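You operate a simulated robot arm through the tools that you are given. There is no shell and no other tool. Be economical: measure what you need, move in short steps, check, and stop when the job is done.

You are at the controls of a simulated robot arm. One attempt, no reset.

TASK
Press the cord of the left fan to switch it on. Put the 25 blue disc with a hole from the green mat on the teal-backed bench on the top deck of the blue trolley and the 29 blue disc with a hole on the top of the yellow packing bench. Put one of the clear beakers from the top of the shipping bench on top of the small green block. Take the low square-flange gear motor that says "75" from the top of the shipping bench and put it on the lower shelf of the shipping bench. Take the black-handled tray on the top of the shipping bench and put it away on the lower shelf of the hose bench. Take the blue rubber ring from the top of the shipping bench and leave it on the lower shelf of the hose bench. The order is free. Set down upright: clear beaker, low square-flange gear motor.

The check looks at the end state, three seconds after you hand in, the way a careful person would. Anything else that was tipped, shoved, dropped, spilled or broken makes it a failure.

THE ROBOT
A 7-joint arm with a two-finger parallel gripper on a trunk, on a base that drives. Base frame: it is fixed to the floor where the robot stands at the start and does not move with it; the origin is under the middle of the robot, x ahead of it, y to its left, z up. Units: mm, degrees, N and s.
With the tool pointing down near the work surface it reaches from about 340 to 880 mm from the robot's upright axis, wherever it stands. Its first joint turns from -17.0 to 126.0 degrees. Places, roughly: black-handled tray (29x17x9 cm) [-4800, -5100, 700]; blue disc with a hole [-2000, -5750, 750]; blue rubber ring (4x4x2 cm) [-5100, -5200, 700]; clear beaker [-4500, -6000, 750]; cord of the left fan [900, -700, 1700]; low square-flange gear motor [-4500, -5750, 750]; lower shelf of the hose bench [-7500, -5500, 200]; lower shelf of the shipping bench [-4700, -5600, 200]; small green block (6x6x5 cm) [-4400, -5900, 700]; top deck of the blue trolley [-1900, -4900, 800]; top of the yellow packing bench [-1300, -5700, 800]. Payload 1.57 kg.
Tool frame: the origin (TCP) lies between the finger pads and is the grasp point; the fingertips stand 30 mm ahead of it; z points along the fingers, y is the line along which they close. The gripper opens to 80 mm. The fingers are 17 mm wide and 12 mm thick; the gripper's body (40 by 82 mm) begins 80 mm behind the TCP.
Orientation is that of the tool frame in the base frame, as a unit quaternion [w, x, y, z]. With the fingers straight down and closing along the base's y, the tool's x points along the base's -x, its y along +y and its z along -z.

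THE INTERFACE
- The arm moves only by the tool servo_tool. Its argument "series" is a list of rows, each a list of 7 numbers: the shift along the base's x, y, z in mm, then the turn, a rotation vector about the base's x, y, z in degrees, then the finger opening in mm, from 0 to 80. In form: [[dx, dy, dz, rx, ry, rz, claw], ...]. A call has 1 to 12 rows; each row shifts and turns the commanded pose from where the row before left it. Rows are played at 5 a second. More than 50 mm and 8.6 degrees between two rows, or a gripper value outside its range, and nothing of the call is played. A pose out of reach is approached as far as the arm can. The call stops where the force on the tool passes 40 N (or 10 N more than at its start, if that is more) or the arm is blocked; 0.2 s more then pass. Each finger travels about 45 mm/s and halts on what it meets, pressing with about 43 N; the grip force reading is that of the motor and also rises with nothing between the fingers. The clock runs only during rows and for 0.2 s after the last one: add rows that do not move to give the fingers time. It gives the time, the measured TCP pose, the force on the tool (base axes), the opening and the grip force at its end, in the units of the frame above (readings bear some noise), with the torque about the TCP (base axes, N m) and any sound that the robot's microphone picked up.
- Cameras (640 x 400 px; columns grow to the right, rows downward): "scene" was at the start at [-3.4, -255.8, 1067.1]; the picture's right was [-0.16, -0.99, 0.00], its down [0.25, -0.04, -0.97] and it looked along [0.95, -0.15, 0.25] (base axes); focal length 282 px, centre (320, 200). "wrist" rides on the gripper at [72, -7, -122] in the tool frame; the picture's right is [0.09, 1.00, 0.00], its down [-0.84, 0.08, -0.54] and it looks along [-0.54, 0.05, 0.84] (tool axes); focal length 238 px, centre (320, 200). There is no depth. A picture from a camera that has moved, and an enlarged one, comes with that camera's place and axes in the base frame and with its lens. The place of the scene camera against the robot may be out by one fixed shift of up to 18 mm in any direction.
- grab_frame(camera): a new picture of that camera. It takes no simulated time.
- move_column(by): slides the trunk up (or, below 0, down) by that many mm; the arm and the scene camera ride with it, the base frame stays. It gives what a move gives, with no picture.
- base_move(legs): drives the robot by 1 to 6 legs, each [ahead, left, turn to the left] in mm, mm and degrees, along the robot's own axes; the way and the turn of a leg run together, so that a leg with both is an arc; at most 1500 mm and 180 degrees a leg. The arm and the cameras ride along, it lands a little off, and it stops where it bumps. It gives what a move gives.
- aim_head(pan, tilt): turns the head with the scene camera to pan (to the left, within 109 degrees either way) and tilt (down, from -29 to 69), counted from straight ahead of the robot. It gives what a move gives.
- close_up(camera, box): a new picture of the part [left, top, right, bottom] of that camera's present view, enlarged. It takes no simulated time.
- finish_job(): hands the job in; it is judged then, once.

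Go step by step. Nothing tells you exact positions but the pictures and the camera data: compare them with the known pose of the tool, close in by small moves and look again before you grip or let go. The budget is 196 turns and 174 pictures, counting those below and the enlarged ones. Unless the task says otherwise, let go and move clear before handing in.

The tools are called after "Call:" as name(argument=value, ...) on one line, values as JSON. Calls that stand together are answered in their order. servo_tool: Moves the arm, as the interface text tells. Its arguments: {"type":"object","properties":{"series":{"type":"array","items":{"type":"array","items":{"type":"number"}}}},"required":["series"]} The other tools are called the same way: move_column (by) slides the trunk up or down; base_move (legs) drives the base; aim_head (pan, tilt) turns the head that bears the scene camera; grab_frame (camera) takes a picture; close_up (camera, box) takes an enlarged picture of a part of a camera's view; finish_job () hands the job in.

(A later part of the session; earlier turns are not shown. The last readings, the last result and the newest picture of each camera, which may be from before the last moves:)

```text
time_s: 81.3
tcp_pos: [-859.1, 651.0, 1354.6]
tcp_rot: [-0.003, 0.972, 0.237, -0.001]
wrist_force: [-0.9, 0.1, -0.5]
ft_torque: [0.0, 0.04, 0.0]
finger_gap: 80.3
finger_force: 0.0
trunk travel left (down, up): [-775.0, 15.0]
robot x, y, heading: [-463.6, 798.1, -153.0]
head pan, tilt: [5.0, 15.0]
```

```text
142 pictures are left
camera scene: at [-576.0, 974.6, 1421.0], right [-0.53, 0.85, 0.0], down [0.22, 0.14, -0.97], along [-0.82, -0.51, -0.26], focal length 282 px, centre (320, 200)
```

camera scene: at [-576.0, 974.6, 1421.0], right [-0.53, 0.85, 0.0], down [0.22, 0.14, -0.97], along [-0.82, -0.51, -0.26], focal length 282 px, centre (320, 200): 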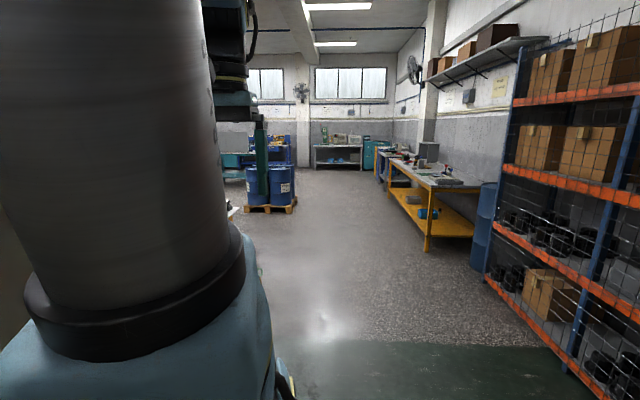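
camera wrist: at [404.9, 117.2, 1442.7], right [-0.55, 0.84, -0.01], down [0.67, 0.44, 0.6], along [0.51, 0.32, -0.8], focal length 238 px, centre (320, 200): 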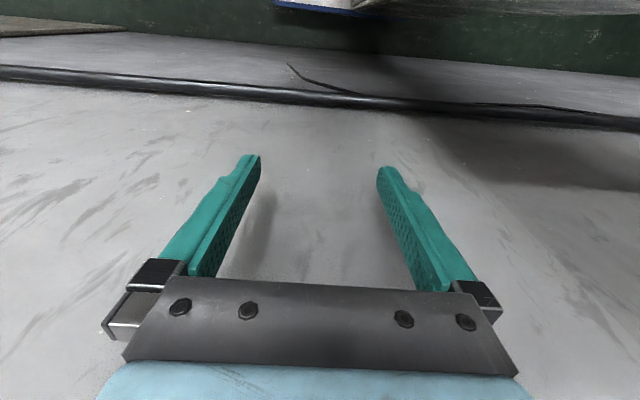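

I bumped something on the right (probably the white table). I'll step back left, drive ahead past it, then shift right before the mug stool.

Call:
base_move(legs=[[0, 30, 1.3], [900, 0, 0], [0, -350, 0]])

Call:
aim_head(pan=-100, tilt=20)

Call:
grab_frame(camera="scene")

```text
time_s: 88.3
tcp_pos: [-1802.7, 497.4, 1354.4]
tcp_rot: [-0.003, 0.968, 0.25, 0.0]
wrist_force: [-0.6, -0.3, -0.9]
ft_torque: [-0.01, 0.01, 0.02]
finger_gap: 80.0
finger_force: 0.1
trunk travel left (down, up): [-775.0, 15.0]
robot x, y, heading: [-1406.3, 655.5, -151.5]
head pan, tilt: [5.0, 15.0]
```

```text
time_s: 90.2
tcp_pos: [-1803.2, 499.4, 1354.1]
tcp_rot: [-0.003, 0.968, 0.249, 0.0]
wrist_force: [0.6, 0.1, 0.1]
ft_torque: [-0.01, 0.0, -0.01]
finger_gap: 80.0
finger_force: 0.1
trunk travel left (down, up): [-775.0, 15.0]
robot x, y, heading: [-1407.8, 647.7, -151.8]
head pan, tilt: [-100.0, 20.0]
```

```text
141 pictures are left
camera scene: at [-1478.6, 968.3, 1412.8], right [0.95, 0.32, 0.0], down [0.11, -0.32, -0.94], along [-0.3, 0.89, -0.34], focal length 282 px, centre (320, 200)
```

scene: 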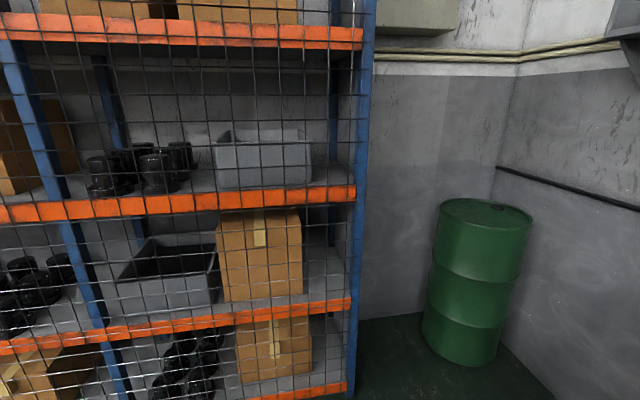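

Clear of the table. Now driving straight down the aisle.

Call:
base_move(legs=[[1500, 0, 0], [1500, 0, 0], [900, 0, 0]])

Call:
aim_head(pan=25, tilt=15)

Call:
grab_frame(camera="scene")

Call:
aim_head(pan=-15, tilt=15)

Call:
grab_frame(camera="scene")

```text
time_s: 109.0
tcp_pos: [-5264.5, -1316.0, 1355.3]
tcp_rot: [-0.003, 0.971, 0.241, -0.002]
wrist_force: [0.1, 0.7, 0.4]
ft_torque: [0.03, -0.01, -0.01]
finger_gap: 80.0
finger_force: 0.1
trunk travel left (down, up): [-775.0, 15.0]
robot x, y, heading: [-4860.8, -1167.2, -152.5]
head pan, tilt: [-100.0, 20.0]
```

```text
time_s: 111.0
tcp_pos: [-5263.9, -1315.9, 1354.2]
tcp_rot: [-0.004, 0.97, 0.242, -0.001]
wrist_force: [0.0, -0.6, -0.7]
ft_torque: [-0.01, -0.02, -0.02]
finger_gap: 80.0
finger_force: 0.1
trunk travel left (down, up): [-775.0, 15.0]
robot x, y, heading: [-4867.1, -1167.0, -152.6]
head pan, tilt: [25.0, 15.0]
```

```text
140 pictures are left
camera scene: at [-4960.8, -1014.3, 1421.0], right [-0.79, 0.61, 0.0], down [0.16, 0.2, -0.97], along [-0.59, -0.77, -0.26], focal length 282 px, centre (320, 200)
```

scene: 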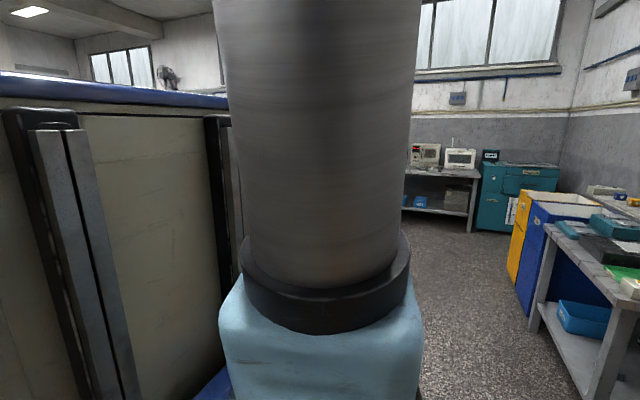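

```text
time_s: 112.1
tcp_pos: [-5264.8, -1315.3, 1354.1]
tcp_rot: [-0.004, 0.971, 0.241, -0.001]
wrist_force: [-0.7, -0.8, 0.4]
ft_torque: [0.0, 0.02, -0.05]
finger_gap: 79.9
finger_force: 0.2
trunk travel left (down, up): [-775.0, 15.0]
robot x, y, heading: [-4864.7, -1169.3, -152.5]
head pan, tilt: [-15.0, 15.0]
```

```text
139 pictures are left
camera scene: at [-4995.0, -960.5, 1421.0], right [-0.22, 0.98, 0.0], down [0.25, 0.06, -0.97], along [-0.94, -0.21, -0.26], focal length 282 px, centre (320, 200)
```

scene: 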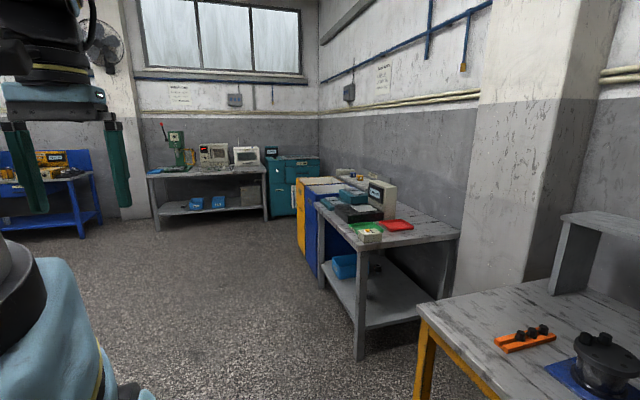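

Open floor here. I'll turn left 90° to face the shipping and hose benches.

Call:
base_move(legs=[[300, 0, 0], [0, 0, 90]])

Call:
aim_head(pan=0, tilt=12)

Call:
grab_frame(camera="scene")

Call:
aim_head(pan=-60, tilt=12)

Call:
grab_frame(camera="scene")

```text
time_s: 118.0
tcp_pos: [-4980.3, -1702.9, 1354.5]
tcp_rot: [-0.002, 0.509, 0.861, -0.002]
wrist_force: [0.7, 0.4, -0.3]
ft_torque: [-0.04, -0.04, -0.01]
finger_gap: 80.1
finger_force: 0.2
trunk travel left (down, up): [-775.0, 15.0]
robot x, y, heading: [-5130.4, -1308.0, -61.7]
head pan, tilt: [-15.0, 15.0]
```

```text
time_s: 118.8
tcp_pos: [-4979.8, -1703.8, 1354.3]
tcp_rot: [-0.002, 0.509, 0.861, -0.002]
wrist_force: [-0.3, 0.2, 0.2]
ft_torque: [-0.03, 0.01, 0.05]
finger_gap: 80.2
finger_force: 0.0
trunk travel left (down, up): [-775.0, 15.0]
robot x, y, heading: [-5134.4, -1308.5, -61.7]
head pan, tilt: [0.0, 12.0]
```

```text
138 pictures are left
camera scene: at [-5332.9, -1440.5, 1425.9], right [-0.88, -0.47, 0.0], down [-0.1, 0.18, -0.98], along [0.46, -0.86, -0.21], focal length 282 px, centre (320, 200)
```

scene: 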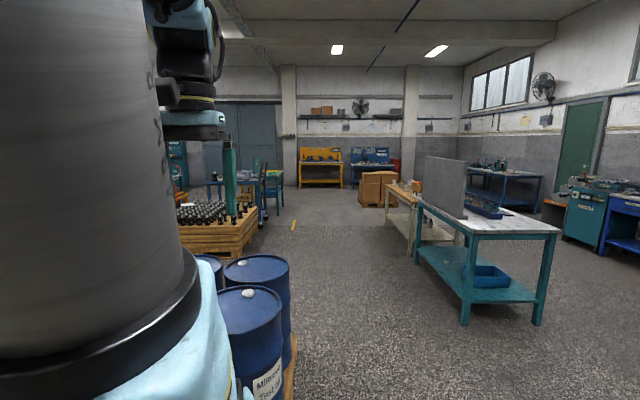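

```text
time_s: 120.1
tcp_pos: [-4979.8, -1702.6, 1353.8]
tcp_rot: [-0.002, 0.509, 0.861, -0.003]
wrist_force: [-0.1, -0.2, -0.4]
ft_torque: [-0.02, -0.02, 0.03]
finger_gap: 80.3
finger_force: 0.1
trunk travel left (down, up): [-775.0, 15.0]
robot x, y, heading: [-5134.0, -1305.2, -61.6]
head pan, tilt: [-60.0, 12.0]
```

```text
137 pictures are left
camera scene: at [-5426.0, -1437.7, 1425.9], right [-0.85, 0.53, 0.0], down [0.11, 0.18, -0.98], along [-0.51, -0.83, -0.21], focal length 282 px, centre (320, 200)
```

scene: 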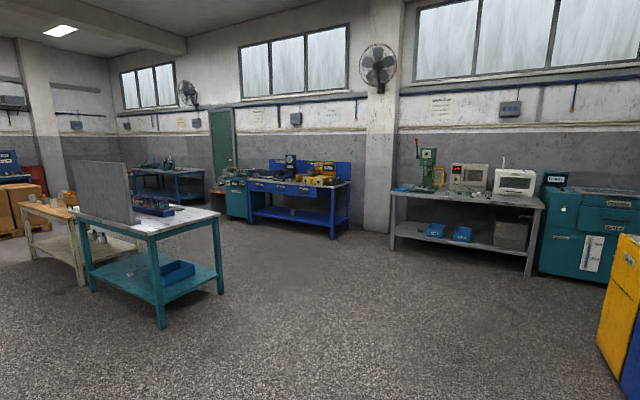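

The shipping bench is the cream one beyond the white-topped teal bench. I'll shift right into the corridor between the drums and that bench and drive along it.

Call:
base_move(legs=[[0, -740, 0], [1500, 0, 0], [1300, 0, 0]])

Call:
aim_head(pan=-50, tilt=25)

Call:
grab_frame(camera="scene")

Call:
aim_head(pan=0, tilt=15)

Call:
grab_frame(camera="scene")

```text
time_s: 137.3
tcp_pos: [-4274.8, -4519.6, 1352.9]
tcp_rot: [-0.002, 0.507, 0.862, -0.004]
wrist_force: [-0.2, -0.3, 0.3]
ft_torque: [-0.01, -0.01, 0.01]
finger_gap: 80.0
finger_force: 0.1
trunk travel left (down, up): [-775.0, 15.0]
robot x, y, heading: [-4430.3, -4125.4, -61.4]
head pan, tilt: [-60.0, 12.0]
```

```text
time_s: 138.1
tcp_pos: [-4273.5, -4519.7, 1353.5]
tcp_rot: [-0.001, 0.507, 0.862, -0.003]
wrist_force: [-0.9, 0.2, 0.7]
ft_torque: [0.01, -0.01, 0.0]
finger_gap: 80.1
finger_force: 0.1
trunk travel left (down, up): [-775.0, 15.0]
robot x, y, heading: [-4430.5, -4122.1, -61.5]
head pan, tilt: [-50.0, 25.0]
```

```text
136 pictures are left
camera scene: at [-4707.1, -4262.9, 1404.8], right [-0.93, 0.36, 0.0], down [0.15, 0.39, -0.91], along [-0.33, -0.84, -0.42], focal length 282 px, centre (320, 200)
```

scene: 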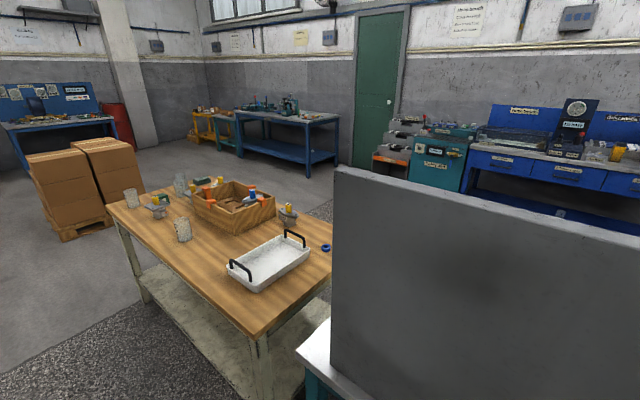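

```text
time_s: 139.3
tcp_pos: [-4274.0, -4519.9, 1355.2]
tcp_rot: [-0.003, 0.506, 0.862, -0.003]
wrist_force: [-0.8, -0.2, 0.6]
ft_torque: [-0.02, -0.01, -0.04]
finger_gap: 79.9
finger_force: 0.0
trunk travel left (down, up): [-775.0, 15.0]
robot x, y, heading: [-4430.5, -4126.0, -61.3]
head pan, tilt: [0.0, 15.0]
```

```text
135 pictures are left
camera scene: at [-4628.8, -4259.1, 1421.0], right [-0.88, -0.48, 0.0], down [-0.12, 0.23, -0.97], along [0.46, -0.85, -0.26], focal length 282 px, centre (320, 200)
```

scene: 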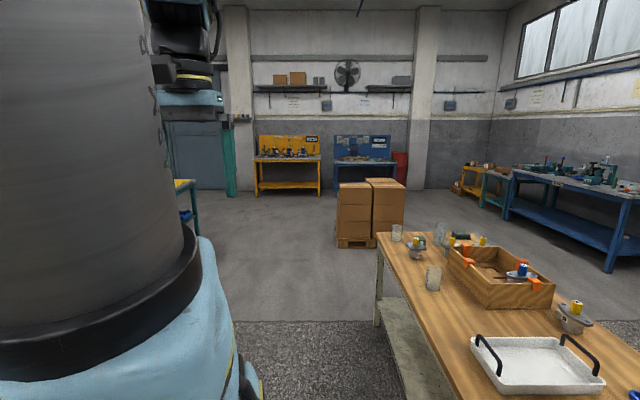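

The shipping bench with tray, ring, motors and beakers is clear. Let me zoom in to identify the "75" motor and the small green block.

Call:
close_up(camera="scene", box=[370, 210, 610, 400])

Call:
aim_head(pan=-70, tilt=35)

Call:
grab_frame(camera="scene")

```text
2.11 times, centred on (490, 305) of scene
camera zoom: at [-4628.8, -4259.1, 1421.0], right [-0.88, -0.48, 0.0], down [-0.12, 0.23, -0.97], along [0.46, -0.85, -0.26], focal length 593 px, centre (-38, -21)
```

zoom: 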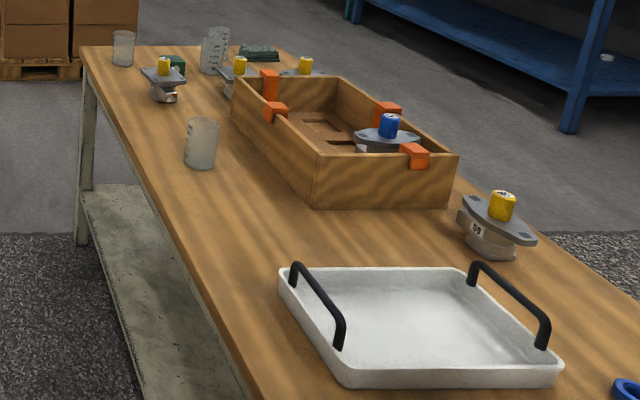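

```text
time_s: 140.7
tcp_pos: [-4274.5, -4518.3, 1354.2]
tcp_rot: [-0.002, 0.506, 0.863, -0.003]
wrist_force: [-0.4, 0.2, 0.4]
ft_torque: [0.0, 0.02, 0.01]
finger_gap: 80.1
finger_force: 0.0
trunk travel left (down, up): [-775.0, 15.0]
robot x, y, heading: [-4428.4, -4124.7, -61.5]
head pan, tilt: [-70.0, 35.0]
```

```text
133 pictures are left
camera scene: at [-4731.6, -4243.2, 1389.0], right [-0.75, 0.66, 0.0], down [0.38, 0.43, -0.82], along [-0.54, -0.62, -0.57], focal length 282 px, centre (320, 200)
```

scene: 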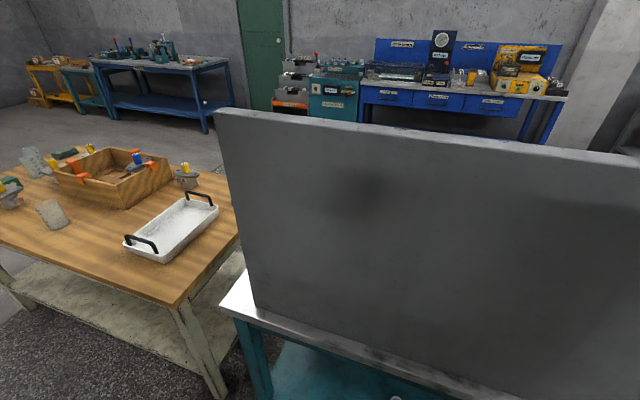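

I can see motor 59 near the tray and others farther along. I'll drive alongside the bench and turn to face it.

Call:
base_move(legs=[[950, -60, 0], [0, 0, -90]])

Call:
aim_head(pan=20, tilt=35)

Call:
grab_frame(camera="scene")

Call:
aim_head(pan=-15, tilt=40)

Call:
grab_frame(camera="scene")

```text
time_s: 149.4
tcp_pos: [-4424.3, -5143.9, 1355.0]
tcp_rot: [-0.003, 0.967, 0.254, -0.001]
wrist_force: [0.0, 0.6, -0.1]
ft_torque: [0.0, 0.02, -0.02]
finger_gap: 80.1
finger_force: 0.0
trunk travel left (down, up): [-775.0, 15.0]
robot x, y, heading: [-4029.5, -4985.0, -150.9]
head pan, tilt: [-70.0, 35.0]
```

```text
time_s: 151.1
tcp_pos: [-4424.7, -5143.4, 1353.5]
tcp_rot: [-0.003, 0.967, 0.254, -0.002]
wrist_force: [0.0, 0.3, 0.8]
ft_torque: [0.04, 0.02, -0.02]
finger_gap: 79.9
finger_force: 0.0
trunk travel left (down, up): [-775.0, 15.0]
robot x, y, heading: [-4031.8, -4981.9, -151.1]
head pan, tilt: [20.0, 35.0]
```

```text
132 pictures are left
camera scene: at [-4131.7, -4824.6, 1389.0], right [-0.75, 0.66, 0.0], down [0.38, 0.43, -0.82], along [-0.54, -0.62, -0.57], focal length 282 px, centre (320, 200)
```

scene: 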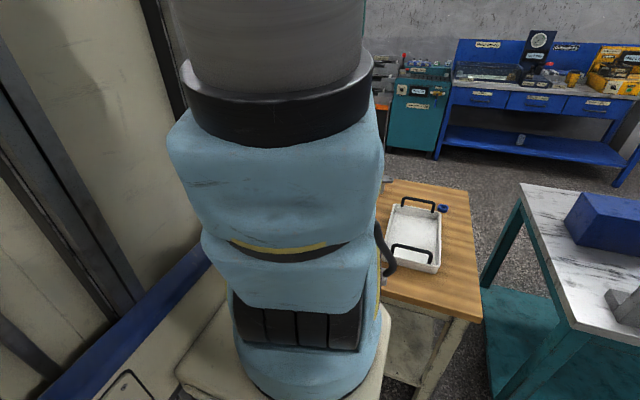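

```text
time_s: 152.1
tcp_pos: [-4423.8, -5144.1, 1354.4]
tcp_rot: [-0.003, 0.967, 0.253, 0.0]
wrist_force: [0.0, 0.1, 0.4]
ft_torque: [0.01, -0.03, 0.02]
finger_gap: 79.9
finger_force: 0.1
trunk travel left (down, up): [-775.0, 15.0]
robot x, y, heading: [-4028.8, -4987.5, -151.3]
head pan, tilt: [-15.0, 40.0]
```

```text
131 pictures are left
camera scene: at [-4156.3, -4778.8, 1381.4], right [-0.24, 0.97, 0.0], down [0.62, 0.15, -0.77], along [-0.74, -0.18, -0.64], focal length 282 px, centre (320, 200)
```

scene: 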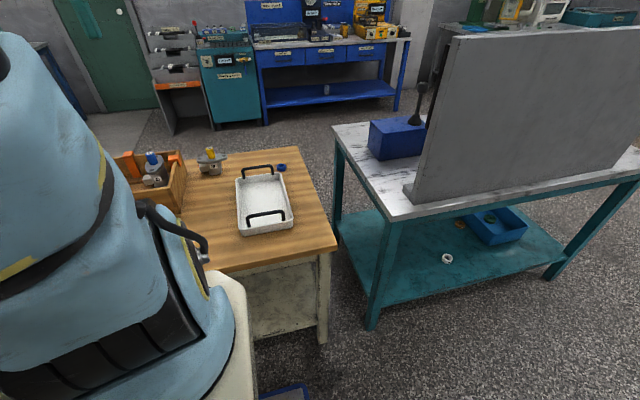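

The tray's long axis points away from me. I'll move a bit closer and try flipping the hand 180° about its axis, so the wrist camera ends up on top when the tool is pitched under shelves.

Call:
base_move(legs=[[120, 0, -0.6]])

Call:
servo_tool(series=[[0, 0, 0, 0, 0, 8.5, 80], [0, 0, 0, 0, 0, 8.5, 80], [0, 0, 0, 0, 0, 8.5, 80], [0, 0, 0, 0, 0, 8.5, 80], [0, 0, 0, 0, 0, 8.5, 80], [0, 0, 0, 0, 0, 8.5, 80], [0, 0, 0, 0, 0, 8.5, 80], [0, 0, 0, 0, 0, 8.5, 80], [0, 0, 0, 0, 0, 8.5, 80], [0, 0, 0, 0, 0, 8.5, 80], [0, 0, 0, 0, 0, 8.5, 80]])

Call:
servo_tool(series=[[0, 0, 0, 0, 0, 8.5, 80], [0, 0, 0, 0, 0, 8.5, 80], [0, 0, 0, 0, 0, 8.5, 80], [0, 0, 0, 0, 0, 8.5, 80], [0, 0, 0, 0, 0, 8.5, 80], [0, 0, 0, 0, 0, 8.5, 80], [0, 0, 0, 0, 0, 8.5, 80], [0, 0, 0, 0, 0, 8.5, 80], [0, 0, 0, 0, 0, 8.5, 80], [0, 0, 0, 0, 0, 8.5, 80]])

```text
time_s: 153.3
tcp_pos: [-4531.6, -5197.5, 1355.1]
tcp_rot: [-0.004, 0.969, 0.247, 0.0]
wrist_force: [0.0, 0.3, 0.6]
ft_torque: [0.0, 0.03, -0.02]
finger_gap: 80.1
finger_force: 0.1
trunk travel left (down, up): [-775.0, 15.0]
robot x, y, heading: [-4135.2, -5043.7, -151.7]
head pan, tilt: [-15.0, 40.0]
```

```text
time_s: 155.7
tcp_pos: [-4533.9, -5197.1, 1354.8]
tcp_rot: [-0.001, 0.481, 0.877, -0.003]
wrist_force: [0.8, 0.3, -0.9]
ft_torque: [0.03, -0.01, 0.0]
finger_gap: 79.9
finger_force: 0.0
trunk travel left (down, up): [-775.0, 15.0]
robot x, y, heading: [-4137.9, -5046.2, -151.7]
head pan, tilt: [-15.0, 40.0]
```

```text
time_s: 157.9
tcp_pos: [-4533.7, -5197.5, 1353.9]
tcp_rot: [0.001, -0.236, 0.972, -0.003]
wrist_force: [0.6, -0.3, 0.5]
ft_torque: [-0.01, 0.01, 0.02]
finger_gap: 80.1
finger_force: 0.0
trunk travel left (down, up): [-775.0, 15.0]
robot x, y, heading: [-4136.6, -5044.1, -152.0]
head pan, tilt: [-15.0, 40.0]
```

The flip works. Now I'll lower the trunk some and look at the tray again with both cameras.

Call:
move_column(by=-250)

Call:
aim_head(pan=-5, tilt=35)

Call:
grab_frame(camera="scene")

Call:
grab_frame(camera="wrist")

```text
time_s: 160.5
tcp_pos: [-4532.8, -5196.1, 1105.2]
tcp_rot: [0.002, -0.236, 0.972, -0.003]
wrist_force: [0.1, -0.4, -0.1]
ft_torque: [-0.04, -0.01, 0.0]
finger_gap: 80.1
finger_force: 0.0
trunk travel left (down, up): [-525.0, 265.0]
robot x, y, heading: [-4135.2, -5045.2, -151.7]
head pan, tilt: [-15.0, 40.0]
```

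```text
time_s: 161.2
tcp_pos: [-4533.0, -5196.1, 1103.8]
tcp_rot: [0.002, -0.235, 0.972, -0.002]
wrist_force: [0.0, -0.4, 0.1]
ft_torque: [-0.01, 0.01, -0.01]
finger_gap: 79.9
finger_force: 0.0
trunk travel left (down, up): [-525.0, 265.0]
robot x, y, heading: [-4136.1, -5040.6, -151.9]
head pan, tilt: [-5.0, 35.0]
```

```text
130 pictures are left
camera scene: at [-4258.4, -4850.5, 1139.0], right [-0.39, 0.92, 0.0], down [0.53, 0.23, -0.82], along [-0.75, -0.32, -0.57], focal length 282 px, centre (320, 200)
```

scene: 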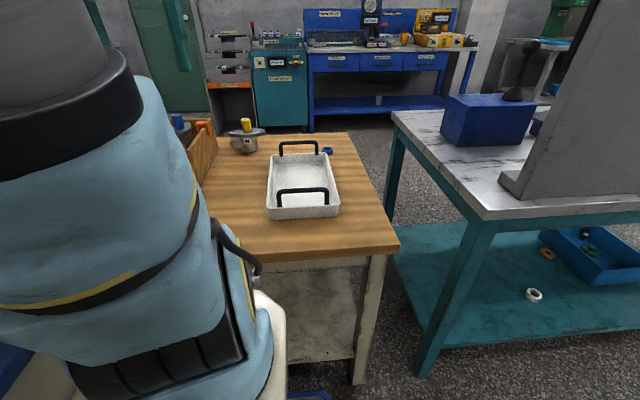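

```text
129 pictures are left
camera wrist: at [-4594.6, -5238.0, 1224.8], right [-0.54, 0.84, -0.01], down [0.71, 0.45, 0.54], along [0.46, 0.29, -0.84], focal length 238 px, centre (320, 200)
```

wrist: 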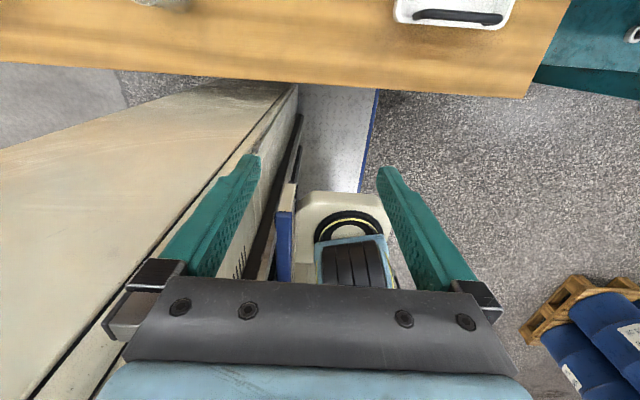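

The table top is at about z 708 and the tray's left wall midpoint is near [-4825, -5244]. I'll bring the hand, pitched 40° forward, above that wall.

Call:
servo_tool(series=[[-36.5, -6, -30.5, -2.37, 4.4, 0, 80], [-36.5, -6, -30.5, -2.37, 4.4, 0, 80], [-36.5, -6, -30.5, -2.37, 4.4, 0, 80], [-36.5, -6, -30.5, -2.37, 4.4, 0, 80], [-36.5, -6, -30.5, -2.37, 4.4, 0, 80], [-36.5, -6, -30.5, -2.37, 4.4, 0, 80], [-36.5, -6, -30.5, -2.37, 4.4, 0, 80], [-36.5, -6, -30.5, -2.37, 4.4, 0, 80]])

Call:
grab_frame(camera="wrist")

Call:
grab_frame(camera="scene")

```text
time_s: 163.0
tcp_pos: [-4822.2, -5247.2, 860.3]
tcp_rot: [-0.329, -0.224, 0.913, -0.091]
wrist_force: [1.5, -2.3, 0.3]
ft_torque: [0.25, 0.11, -0.21]
finger_gap: 80.1
finger_force: 0.2
out of reach, approached as far as the arm can: row 5
trunk travel left (down, up): [-525.0, 265.0]
robot x, y, heading: [-4134.9, -5041.7, -152.2]
head pan, tilt: [-5.0, 35.0]
```

```text
128 pictures are left
camera wrist: at [-4800.6, -5243.2, 998.2], right [-0.53, 0.85, 0.04], down [0.84, 0.53, -0.12], along [-0.13, -0.03, -0.99], focal length 238 px, centre (320, 200)
```

wrist: 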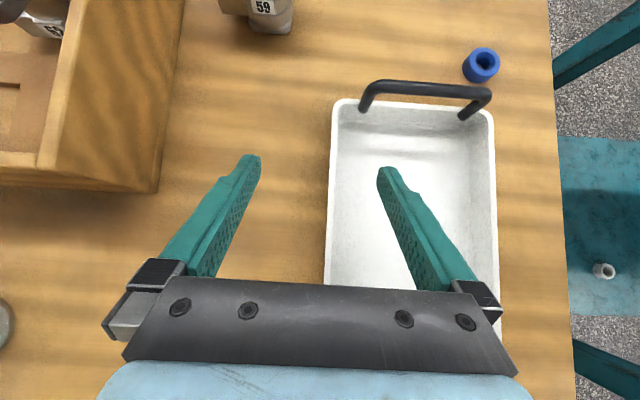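

```text
127 pictures are left
camera scene: at [-4257.2, -4851.2, 1139.3], right [-0.39, 0.92, 0.0], down [0.53, 0.23, -0.82], along [-0.75, -0.32, -0.57], focal length 282 px, centre (320, 200)
```

scene: 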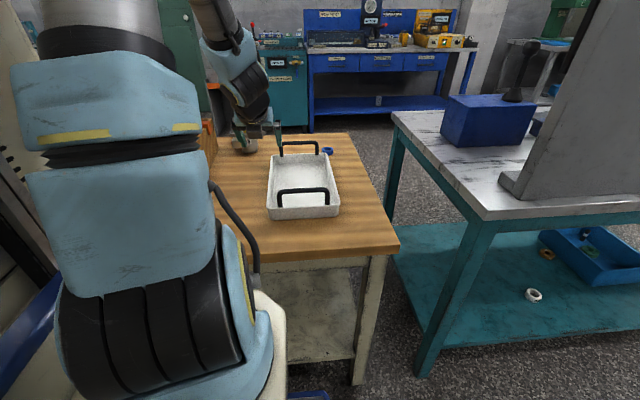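

The wrist view shows the left wall clearly. I'll shift onto its midpoint, square up 2.5° and descend close to the rim.

Call:
servo_tool(series=[[22, 29, 0, 0, 0, 2.5, 80], [0, 0, -35, 0, 0, 0, 80], [0, 0, -30, 0, 0, 0, 80], [0, 0, 0, 0, 0, 0, 80]])

Call:
grab_frame(camera="wrist")

```text
time_s: 164.0
tcp_pos: [-4802.1, -5214.7, 795.3]
tcp_rot: [-0.328, -0.241, 0.908, -0.096]
wrist_force: [0.8, -0.1, 0.4]
ft_torque: [0.0, -0.01, -0.04]
finger_gap: 80.0
finger_force: 0.0
trunk travel left (down, up): [-525.0, 265.0]
robot x, y, heading: [-4133.6, -5044.7, -151.8]
head pan, tilt: [-5.0, 35.0]
```

```text
126 pictures are left
camera wrist: at [-4780.9, -5210.2, 932.9], right [-0.56, 0.83, 0.04], down [0.82, 0.56, -0.12], along [-0.12, -0.03, -0.99], focal length 238 px, centre (320, 200)
```

wrist: 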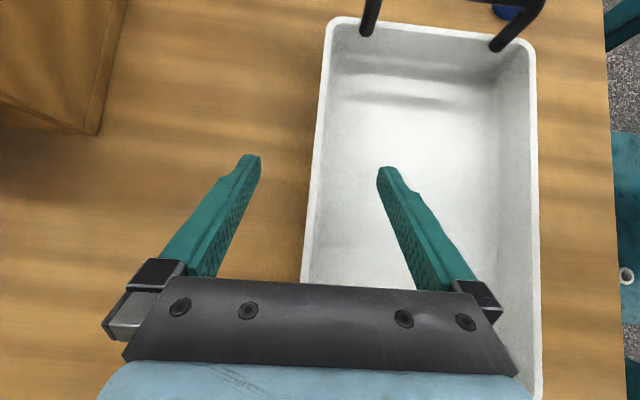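

Aligned with the wall now; a small 6 mm left and 12 mm forward correction, then I descend and close on the wall.

Call:
servo_tool(series=[[-7.4, -11, 0, 0, 0, 0, 80], [0, 0, -25, 0, 0, 0, 80], [0, 0, -24, 0, 0, 0, 80], [0, 0, 0, 0, 0, 0, 80]])

Call:
grab_frame(camera="wrist")

Call:
close_up(camera="scene", box=[200, 100, 360, 230])

```text
time_s: 164.9
tcp_pos: [-4813.2, -5228.2, 754.9]
tcp_rot: [-0.334, -0.241, 0.906, -0.098]
wrist_force: [4.1, 1.4, 17.9]
ft_torque: [0.54, 0.51, -0.35]
finger_gap: 79.0
finger_force: 0.0
trunk travel left (down, up): [-525.0, 265.0]
robot x, y, heading: [-4135.7, -5042.4, -151.9]
head pan, tilt: [-5.0, 35.0]
stopped in row 4: the force on the tool passed its limit at 48 N (the readings are from after the stop); the commanded pose is now the measured one
```

```text
125 pictures are left
camera wrist: at [-4789.7, -5221.4, 891.7], right [-0.56, 0.83, 0.04], down [0.82, 0.56, -0.14], along [-0.14, -0.04, -0.99], focal length 238 px, centre (320, 200)
```

wrist: 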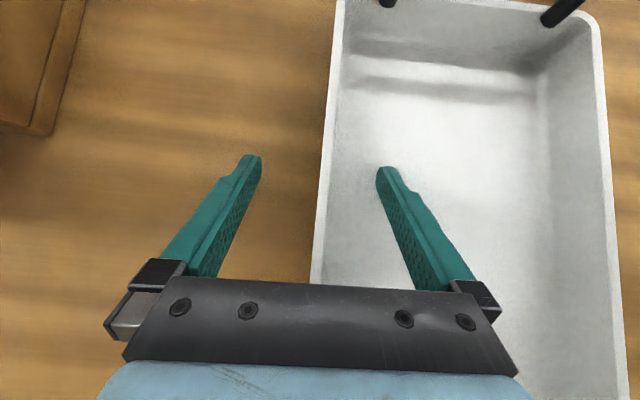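

```text
3.08 times, centred on (280, 165) of scene
camera zoom: at [-4257.7, -4850.4, 1139.3], right [-0.39, 0.92, 0.0], down [0.53, 0.23, -0.82], along [-0.75, -0.32, -0.57], focal length 867 px, centre (443, 308)
```

zoom: 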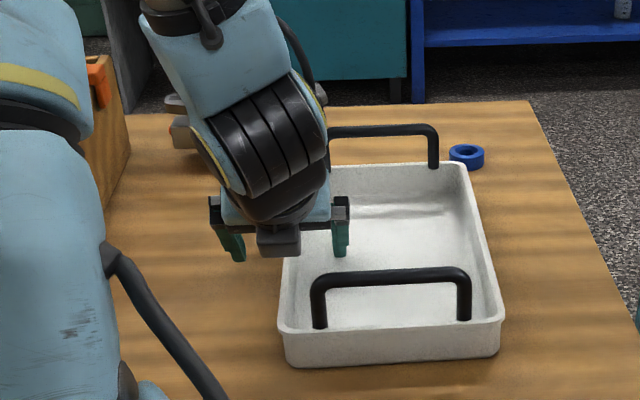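

The fingertips touched down, so the surface is a bit higher than estimated. I'll raise 4 mm and close on the wall.

Call:
servo_tool(series=[[0, 0, 5, 0, 0, 0, 80], [-1, 3, 0, 0, 0, 0, 60], [0, 0, 0, 0, 0, 0, 40], [0, 0, 0, 0, 0, 0, 20], [0, 0, 0, 0, 0, 0, 5], [0, 0, 0, 0, 0, 0, 0], [0, 0, 0, 0, 0, 0, 0], [0, 0, 0, 0, 0, 0, 0]])

Call:
grab_frame(camera="wrist")

```text
time_s: 166.7
tcp_pos: [-4814.2, -5224.2, 756.6]
tcp_rot: [-0.331, -0.24, 0.907, -0.096]
wrist_force: [1.7, 2.0, 2.1]
ft_torque: [0.56, 0.37, -0.57]
finger_gap: 3.5
finger_force: 23.9
trunk travel left (down, up): [-525.0, 265.0]
robot x, y, heading: [-4136.0, -5041.6, -151.8]
head pan, tilt: [-5.0, 35.0]
```

```text
123 pictures are left
camera wrist: at [-4790.7, -5218.2, 894.6], right [-0.56, 0.83, 0.04], down [0.82, 0.56, -0.13], along [-0.13, -0.04, -0.99], focal length 238 px, centre (320, 200)
```

wrist: 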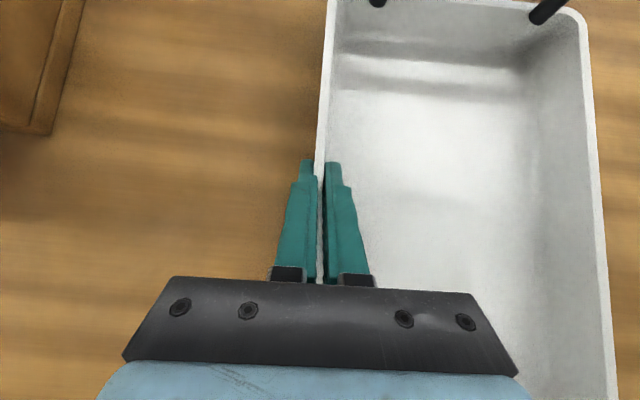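

Gripped on the wall (3.5 mm). I'll lift a little and check whether the tray stays level.

Call:
servo_tool(series=[[0, 0, 0, 0, 0, 0, 0], [0, 0, 15, 0, 0, 0, 0], [0, 0, 20, 0, 0, 0, 0], [0, 0, 20, 0, 0, 0, 0], [0, 0, 0, 0, 0, 0, 0]])

Call:
close_up(camera="scene", box=[200, 100, 400, 230])

```text
time_s: 167.9
tcp_pos: [-4813.6, -5223.5, 811.6]
tcp_rot: [-0.331, -0.241, 0.907, -0.098]
wrist_force: [0.0, 0.1, -5.3]
ft_torque: [-0.34, -0.19, 0.0]
finger_gap: 2.9
finger_force: 24.1
trunk travel left (down, up): [-525.0, 265.0]
robot x, y, heading: [-4136.0, -5041.1, -151.8]
head pan, tilt: [-5.0, 35.0]
```

```text
3.08 times, centred on (300, 165) of scene
camera zoom: at [-4258.6, -4850.5, 1138.9], right [-0.39, 0.92, 0.0], down [0.53, 0.23, -0.82], along [-0.75, -0.32, -0.57], focal length 867 px, centre (382, 308)
```

zoom: 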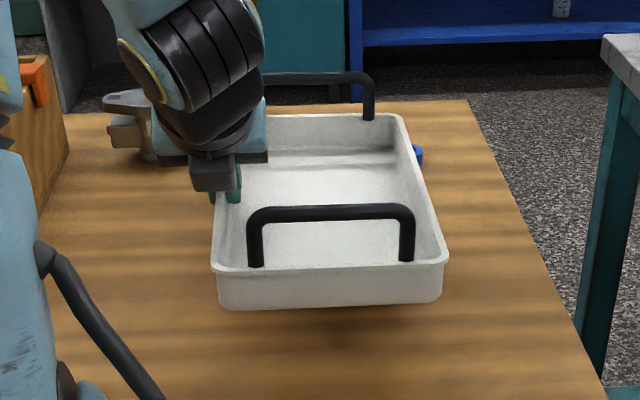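

The tray lifts level and weighs about 0.5 kg. I'll raise it with the trunk, retract a little, back away from the bench and turn toward the way around.

Call:
move_column(by=200)

Call:
servo_tool(series=[[26, 15, 0, 0, 0, 0, 0], [26, 15, 0, 0, 0, 0, 0], [26, 15, 0, 0, 0, 0, 0], [26, 15, 0, 0, 0, 0, 0]])

Call:
base_move(legs=[[-350, 0, 0], [0, 0, -89], [0, 150, 0]])

Call:
aim_head(pan=0, tilt=22)

Call:
grab_frame(camera="scene")

```text
time_s: 170.1
tcp_pos: [-4814.1, -5225.9, 1011.1]
tcp_rot: [-0.331, -0.241, 0.907, -0.098]
wrist_force: [-0.5, 0.2, -4.9]
ft_torque: [-0.38, -0.16, -0.02]
finger_gap: 2.6
finger_force: 23.4
trunk travel left (down, up): [-725.0, 65.0]
robot x, y, heading: [-4135.5, -5042.1, -151.7]
head pan, tilt: [-5.0, 35.0]
```

```text
time_s: 171.1
tcp_pos: [-4740.6, -5175.2, 1015.8]
tcp_rot: [-0.33, -0.242, 0.907, -0.098]
wrist_force: [-0.5, -0.3, -3.8]
ft_torque: [-0.39, -0.17, -0.01]
finger_gap: 3.1
finger_force: 24.3
out of reach, approached as far as the arm can: row 3, 4
trunk travel left (down, up): [-725.0, 65.0]
robot x, y, heading: [-4134.6, -5040.6, -151.9]
head pan, tilt: [-5.0, 35.0]
```

```text
time_s: 178.1
tcp_pos: [-4094.2, -4344.9, 1016.0]
tcp_rot: [-0.304, 0.47, 0.813, 0.165]
wrist_force: [-0.5, -0.7, -4.7]
ft_torque: [-0.16, 0.39, 0.0]
finger_gap: 3.1
finger_force: 24.0
trunk travel left (down, up): [-725.0, 65.0]
robot x, y, heading: [-3961.7, -4950.1, 118.5]
head pan, tilt: [-5.0, 35.0]
```

```text
time_s: 178.9
tcp_pos: [-4094.6, -4344.8, 1015.1]
tcp_rot: [-0.304, 0.469, 0.813, 0.164]
wrist_force: [0.5, -0.4, -6.1]
ft_torque: [-0.2, 0.35, 0.03]
finger_gap: 2.8
finger_force: 23.7
trunk travel left (down, up): [-725.0, 65.0]
robot x, y, heading: [-3958.4, -4949.3, 118.6]
head pan, tilt: [0.0, 22.0]
```

```text
121 pictures are left
camera scene: at [-3767.1, -4841.1, 1359.5], right [0.88, 0.48, 0.0], down [0.18, -0.33, -0.93], along [-0.44, 0.81, -0.38], focal length 282 px, centre (320, 200)
```

scene: 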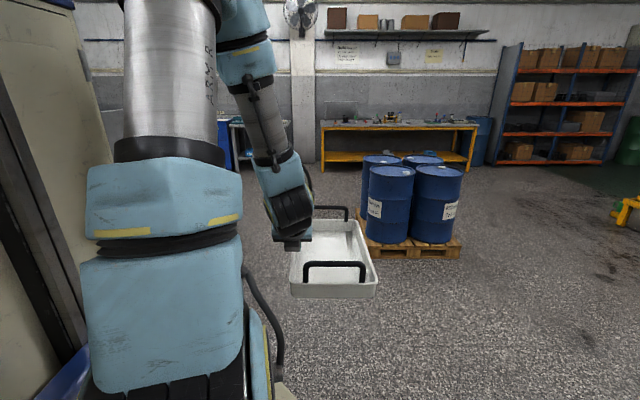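

Clear lane between drums and the teal bench. I'll drive along it, then turn left toward the hose bench side.

Call:
base_move(legs=[[1400, 70, 0], [1250, 0, 0], [0, 0, 90]])

Call:
aim_head(pan=-5, tilt=18)

Call:
grab_frame(camera="scene")

```text
time_s: 195.6
tcp_pos: [-5901.0, -2824.9, 1016.2]
tcp_rot: [-0.329, -0.256, 0.903, -0.103]
wrist_force: [-1.5, -0.3, -4.5]
ft_torque: [-0.33, -0.23, 0.02]
finger_gap: 2.9
finger_force: 24.2
trunk travel left (down, up): [-725.0, 65.0]
robot x, y, heading: [-5303.4, -2671.8, -149.7]
head pan, tilt: [0.0, 22.0]
```

```text
time_s: 196.2
tcp_pos: [-5901.6, -2824.1, 1015.6]
tcp_rot: [-0.33, -0.257, 0.902, -0.104]
wrist_force: [-0.3, 0.2, -5.2]
ft_torque: [-0.32, -0.19, 0.02]
finger_gap: 2.8
finger_force: 24.6
trunk travel left (down, up): [-725.0, 65.0]
robot x, y, heading: [-5300.4, -2674.7, -149.7]
head pan, tilt: [-5.0, 18.0]
```

```text
120 pictures are left
camera scene: at [-5435.0, -2486.1, 1366.0], right [-0.43, 0.91, 0.0], down [0.28, 0.13, -0.95], along [-0.86, -0.4, -0.31], focal length 282 px, centre (320, 200)
```

scene: 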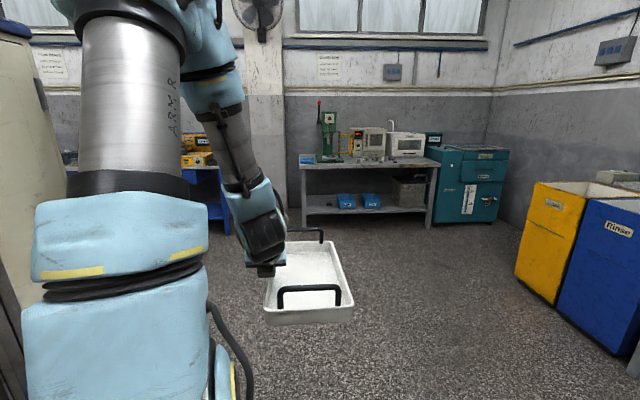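

The path to the hose bench is open. I'll drive ahead past the teal bench, then sidestep left in front of the hose bench.

Call:
base_move(legs=[[0, 0, -1.9], [1000, 0, 0], [750, 0, 0], [0, 950, 0]])

Call:
aim_head(pan=-8, tilt=28)

Call:
grab_frame(camera="scene")

```text
time_s: 210.0
tcp_pos: [-6984.7, -4469.7, 1015.6]
tcp_rot: [-0.331, -0.244, 0.906, -0.099]
wrist_force: [0.2, -0.3, -5.7]
ft_torque: [-0.36, -0.19, 0.0]
finger_gap: 2.8
finger_force: 23.9
trunk travel left (down, up): [-725.0, 65.0]
robot x, y, heading: [-6382.9, -4336.1, -151.3]
head pan, tilt: [-5.0, 18.0]
```

```text
time_s: 210.7
tcp_pos: [-6984.5, -4471.0, 1015.5]
tcp_rot: [-0.331, -0.244, 0.906, -0.099]
wrist_force: [0.4, 1.0, -5.1]
ft_torque: [-0.35, -0.23, -0.01]
finger_gap: 2.9
finger_force: 23.9
trunk travel left (down, up): [-725.0, 65.0]
robot x, y, heading: [-6383.5, -4337.6, -151.4]
head pan, tilt: [-8.0, 28.0]
```

```text
119 pictures are left
camera scene: at [-6509.1, -4139.1, 1350.0], right [-0.35, 0.94, 0.0], down [0.44, 0.17, -0.88], along [-0.83, -0.31, -0.47], focal length 282 px, centre (320, 200)
```

scene: 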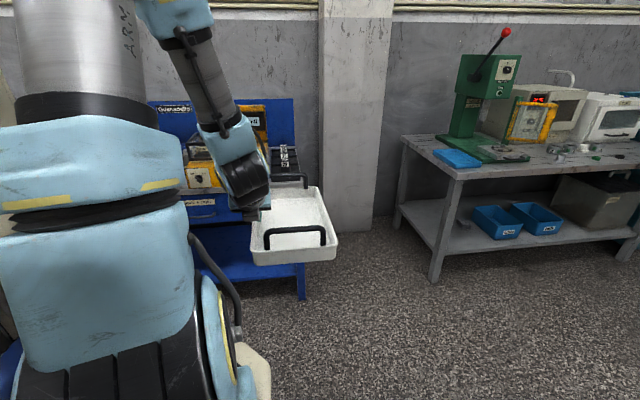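

The hose bench's right end is ahead. I'll sidestep left 350 mm and look at its lower shelf.

Call:
base_move(legs=[[150, 350, 0]])

Call:
aim_head(pan=-12, tilt=30)

Call:
move_column(by=-300)

Call:
grab_frame(camera="scene")

Call:
grab_frame(camera="wrist")

```text
time_s: 213.1
tcp_pos: [-6945.7, -4850.7, 1017.5]
tcp_rot: [-0.331, -0.244, 0.906, -0.099]
wrist_force: [1.2, 0.6, -3.9]
ft_torque: [-0.32, -0.19, 0.0]
finger_gap: 2.8
finger_force: 24.4
trunk travel left (down, up): [-725.0, 65.0]
robot x, y, heading: [-6344.2, -4710.6, -151.4]
head pan, tilt: [-8.0, 28.0]
```

```text
time_s: 213.8
tcp_pos: [-6946.1, -4849.9, 1015.4]
tcp_rot: [-0.33, -0.244, 0.906, -0.098]
wrist_force: [-0.4, -0.2, -5.2]
ft_torque: [-0.35, -0.2, 0.01]
finger_gap: 2.8
finger_force: 23.9
trunk travel left (down, up): [-725.0, 65.0]
robot x, y, heading: [-6343.4, -4715.2, -151.1]
head pan, tilt: [-12.0, 30.0]
```

```text
time_s: 216.8
tcp_pos: [-6946.8, -4850.1, 715.0]
tcp_rot: [-0.33, -0.245, 0.906, -0.099]
wrist_force: [0.4, 0.3, -4.0]
ft_torque: [-0.36, -0.18, 0.01]
finger_gap: 3.0
finger_force: 24.3
trunk travel left (down, up): [-425.0, 365.0]
robot x, y, heading: [-6344.5, -4713.7, -151.3]
head pan, tilt: [-12.0, 30.0]
```

```text
118 pictures are left
camera scene: at [-6472.7, -4512.5, 1046.8], right [-0.29, 0.96, 0.0], down [0.48, 0.14, -0.87], along [-0.83, -0.25, -0.5], focal length 282 px, centre (320, 200)
```

scene: 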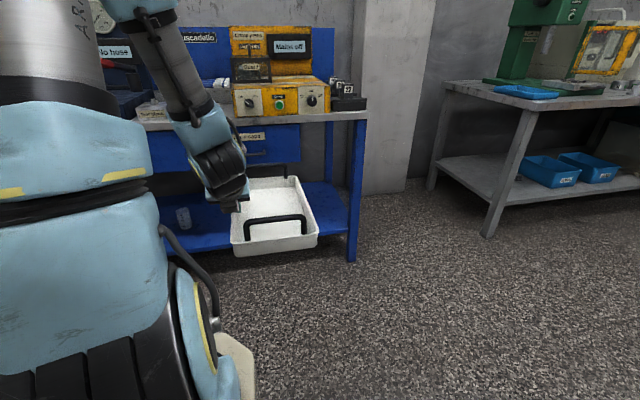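

```text
117 pictures are left
camera wrist: at [-6924.0, -4844.3, 853.7], right [-0.57, 0.82, 0.04], down [0.81, 0.57, -0.13], along [-0.13, -0.04, -0.99], focal length 238 px, centre (320, 200)
```

wrist: 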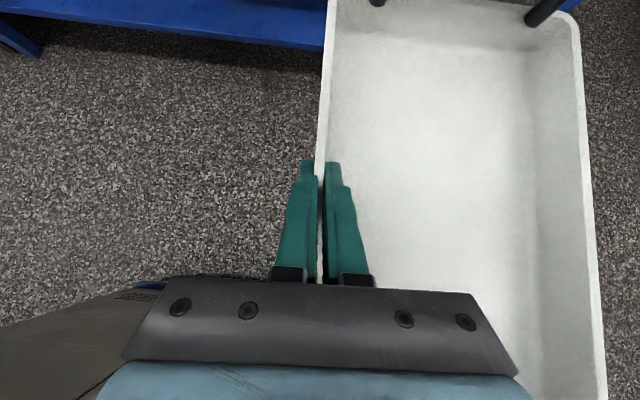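

It reads "No hose" - this is the hose bench. The shelf is at z≈190 with clear space right of a bottle. I'll lower the tray in front of it.

Call:
move_column(by=-400)

Call:
aim_head(pan=0, tilt=20)

Call:
grab_frame(camera="scene")

```text
time_s: 220.6
tcp_pos: [-6946.4, -4850.8, 314.7]
tcp_rot: [-0.331, -0.245, 0.906, -0.099]
wrist_force: [0.4, -0.4, -5.0]
ft_torque: [-0.36, -0.21, -0.02]
finger_gap: 3.0
finger_force: 23.9
trunk travel left (down, up): [-25.0, 765.0]
robot x, y, heading: [-6344.7, -4715.4, -151.3]
head pan, tilt: [-12.0, 30.0]
```

```text
time_s: 221.3
tcp_pos: [-6945.9, -4849.9, 314.8]
tcp_rot: [-0.331, -0.245, 0.906, -0.098]
wrist_force: [0.1, -0.1, -5.1]
ft_torque: [-0.36, -0.18, -0.02]
finger_gap: 2.6
finger_force: 24.1
trunk travel left (down, up): [-25.0, 765.0]
robot x, y, heading: [-6342.9, -4716.4, -151.2]
head pan, tilt: [0.0, 20.0]
```

```text
116 pictures are left
camera scene: at [-6467.7, -4531.1, 662.8], right [-0.48, 0.88, 0.0], down [0.3, 0.16, -0.94], along [-0.82, -0.45, -0.34], focal length 282 px, centre (320, 200)
```

scene: 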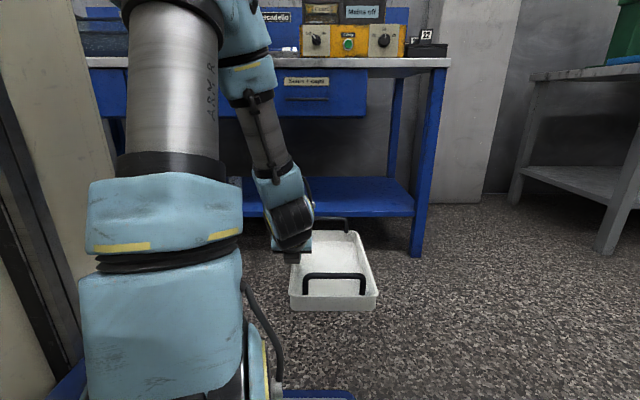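

The shelf top is near z≈230 and the tray's underside near 284. I'll drive ahead 450 and look before extending in.

Call:
base_move(legs=[[450, 0, 0]])

Call:
grab_frame(camera="scene")

Call:
grab_frame(camera="wrist")

```text
time_s: 224.0
tcp_pos: [-7344.0, -5064.8, 315.6]
tcp_rot: [-0.33, -0.243, 0.907, -0.098]
wrist_force: [-0.4, 0.0, -5.5]
ft_torque: [-0.36, -0.18, 0.0]
finger_gap: 2.7
finger_force: 24.0
trunk travel left (down, up): [-25.0, 765.0]
robot x, y, heading: [-6736.7, -4927.1, -151.5]
head pan, tilt: [0.0, 20.0]
```

```text
115 pictures are left
camera scene: at [-6863.9, -4747.1, 662.8], right [-0.48, 0.88, 0.0], down [0.3, 0.16, -0.94], along [-0.83, -0.45, -0.34], focal length 282 px, centre (320, 200)
```

scene: 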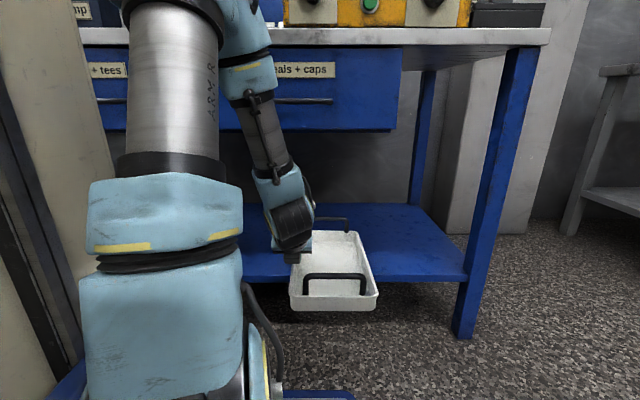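

```text
114 pictures are left
camera wrist: at [-7320.9, -5059.2, 453.7], right [-0.57, 0.82, 0.04], down [0.81, 0.57, -0.13], along [-0.13, -0.04, -0.99], focal length 238 px, centre (320, 200)
```

wrist: 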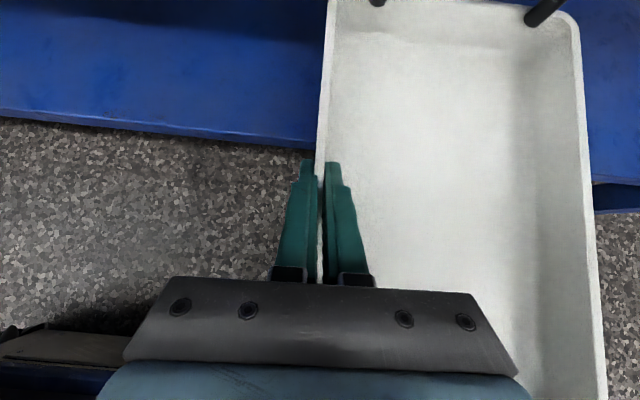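

The tray's far end is already over the shelf. I'll extend forward in steps, watching the forearm against the drawer.

Call:
servo_tool(series=[[-39.5, -21.6, 0, 0, 0, 0, 0], [-39.5, -21.6, 0, 0, 0, 0, 0], [-39.5, -21.6, 0, 0, 0, 0, 0]])

Call:
grab_frame(camera="scene")

Call:
grab_frame(camera="wrist")

```text
time_s: 224.8
tcp_pos: [-7461.6, -5130.7, 315.2]
tcp_rot: [-0.33, -0.243, 0.907, -0.098]
wrist_force: [-0.6, 0.0, -4.7]
ft_torque: [-0.36, -0.21, 0.01]
finger_gap: 2.6
finger_force: 24.4
trunk travel left (down, up): [-25.0, 765.0]
robot x, y, heading: [-6738.7, -4928.2, -151.5]
head pan, tilt: [0.0, 20.0]
```

```text
113 pictures are left
camera scene: at [-6863.9, -4747.0, 662.8], right [-0.48, 0.88, 0.0], down [0.3, 0.16, -0.94], along [-0.83, -0.45, -0.34], focal length 282 px, centre (320, 200)
```

scene: 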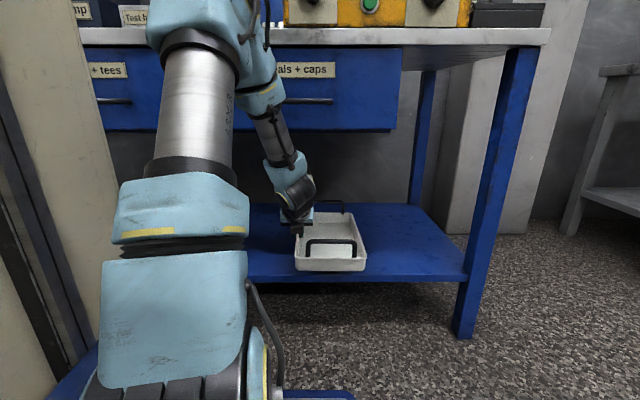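

```text
112 pictures are left
camera wrist: at [-7439.3, -5124.2, 453.9], right [-0.56, 0.82, 0.04], down [0.81, 0.57, -0.13], along [-0.13, -0.04, -0.99], focal length 238 px, centre (320, 200)
```

wrist: 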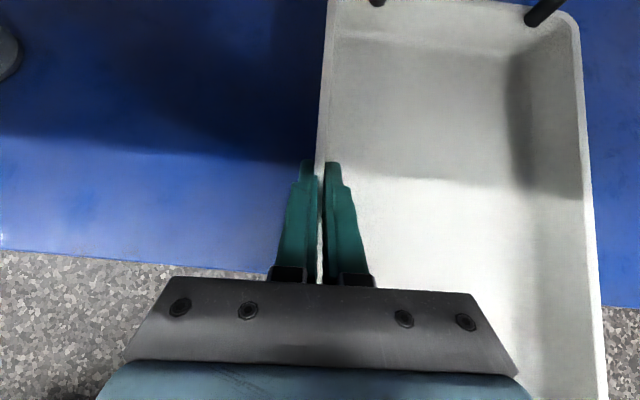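

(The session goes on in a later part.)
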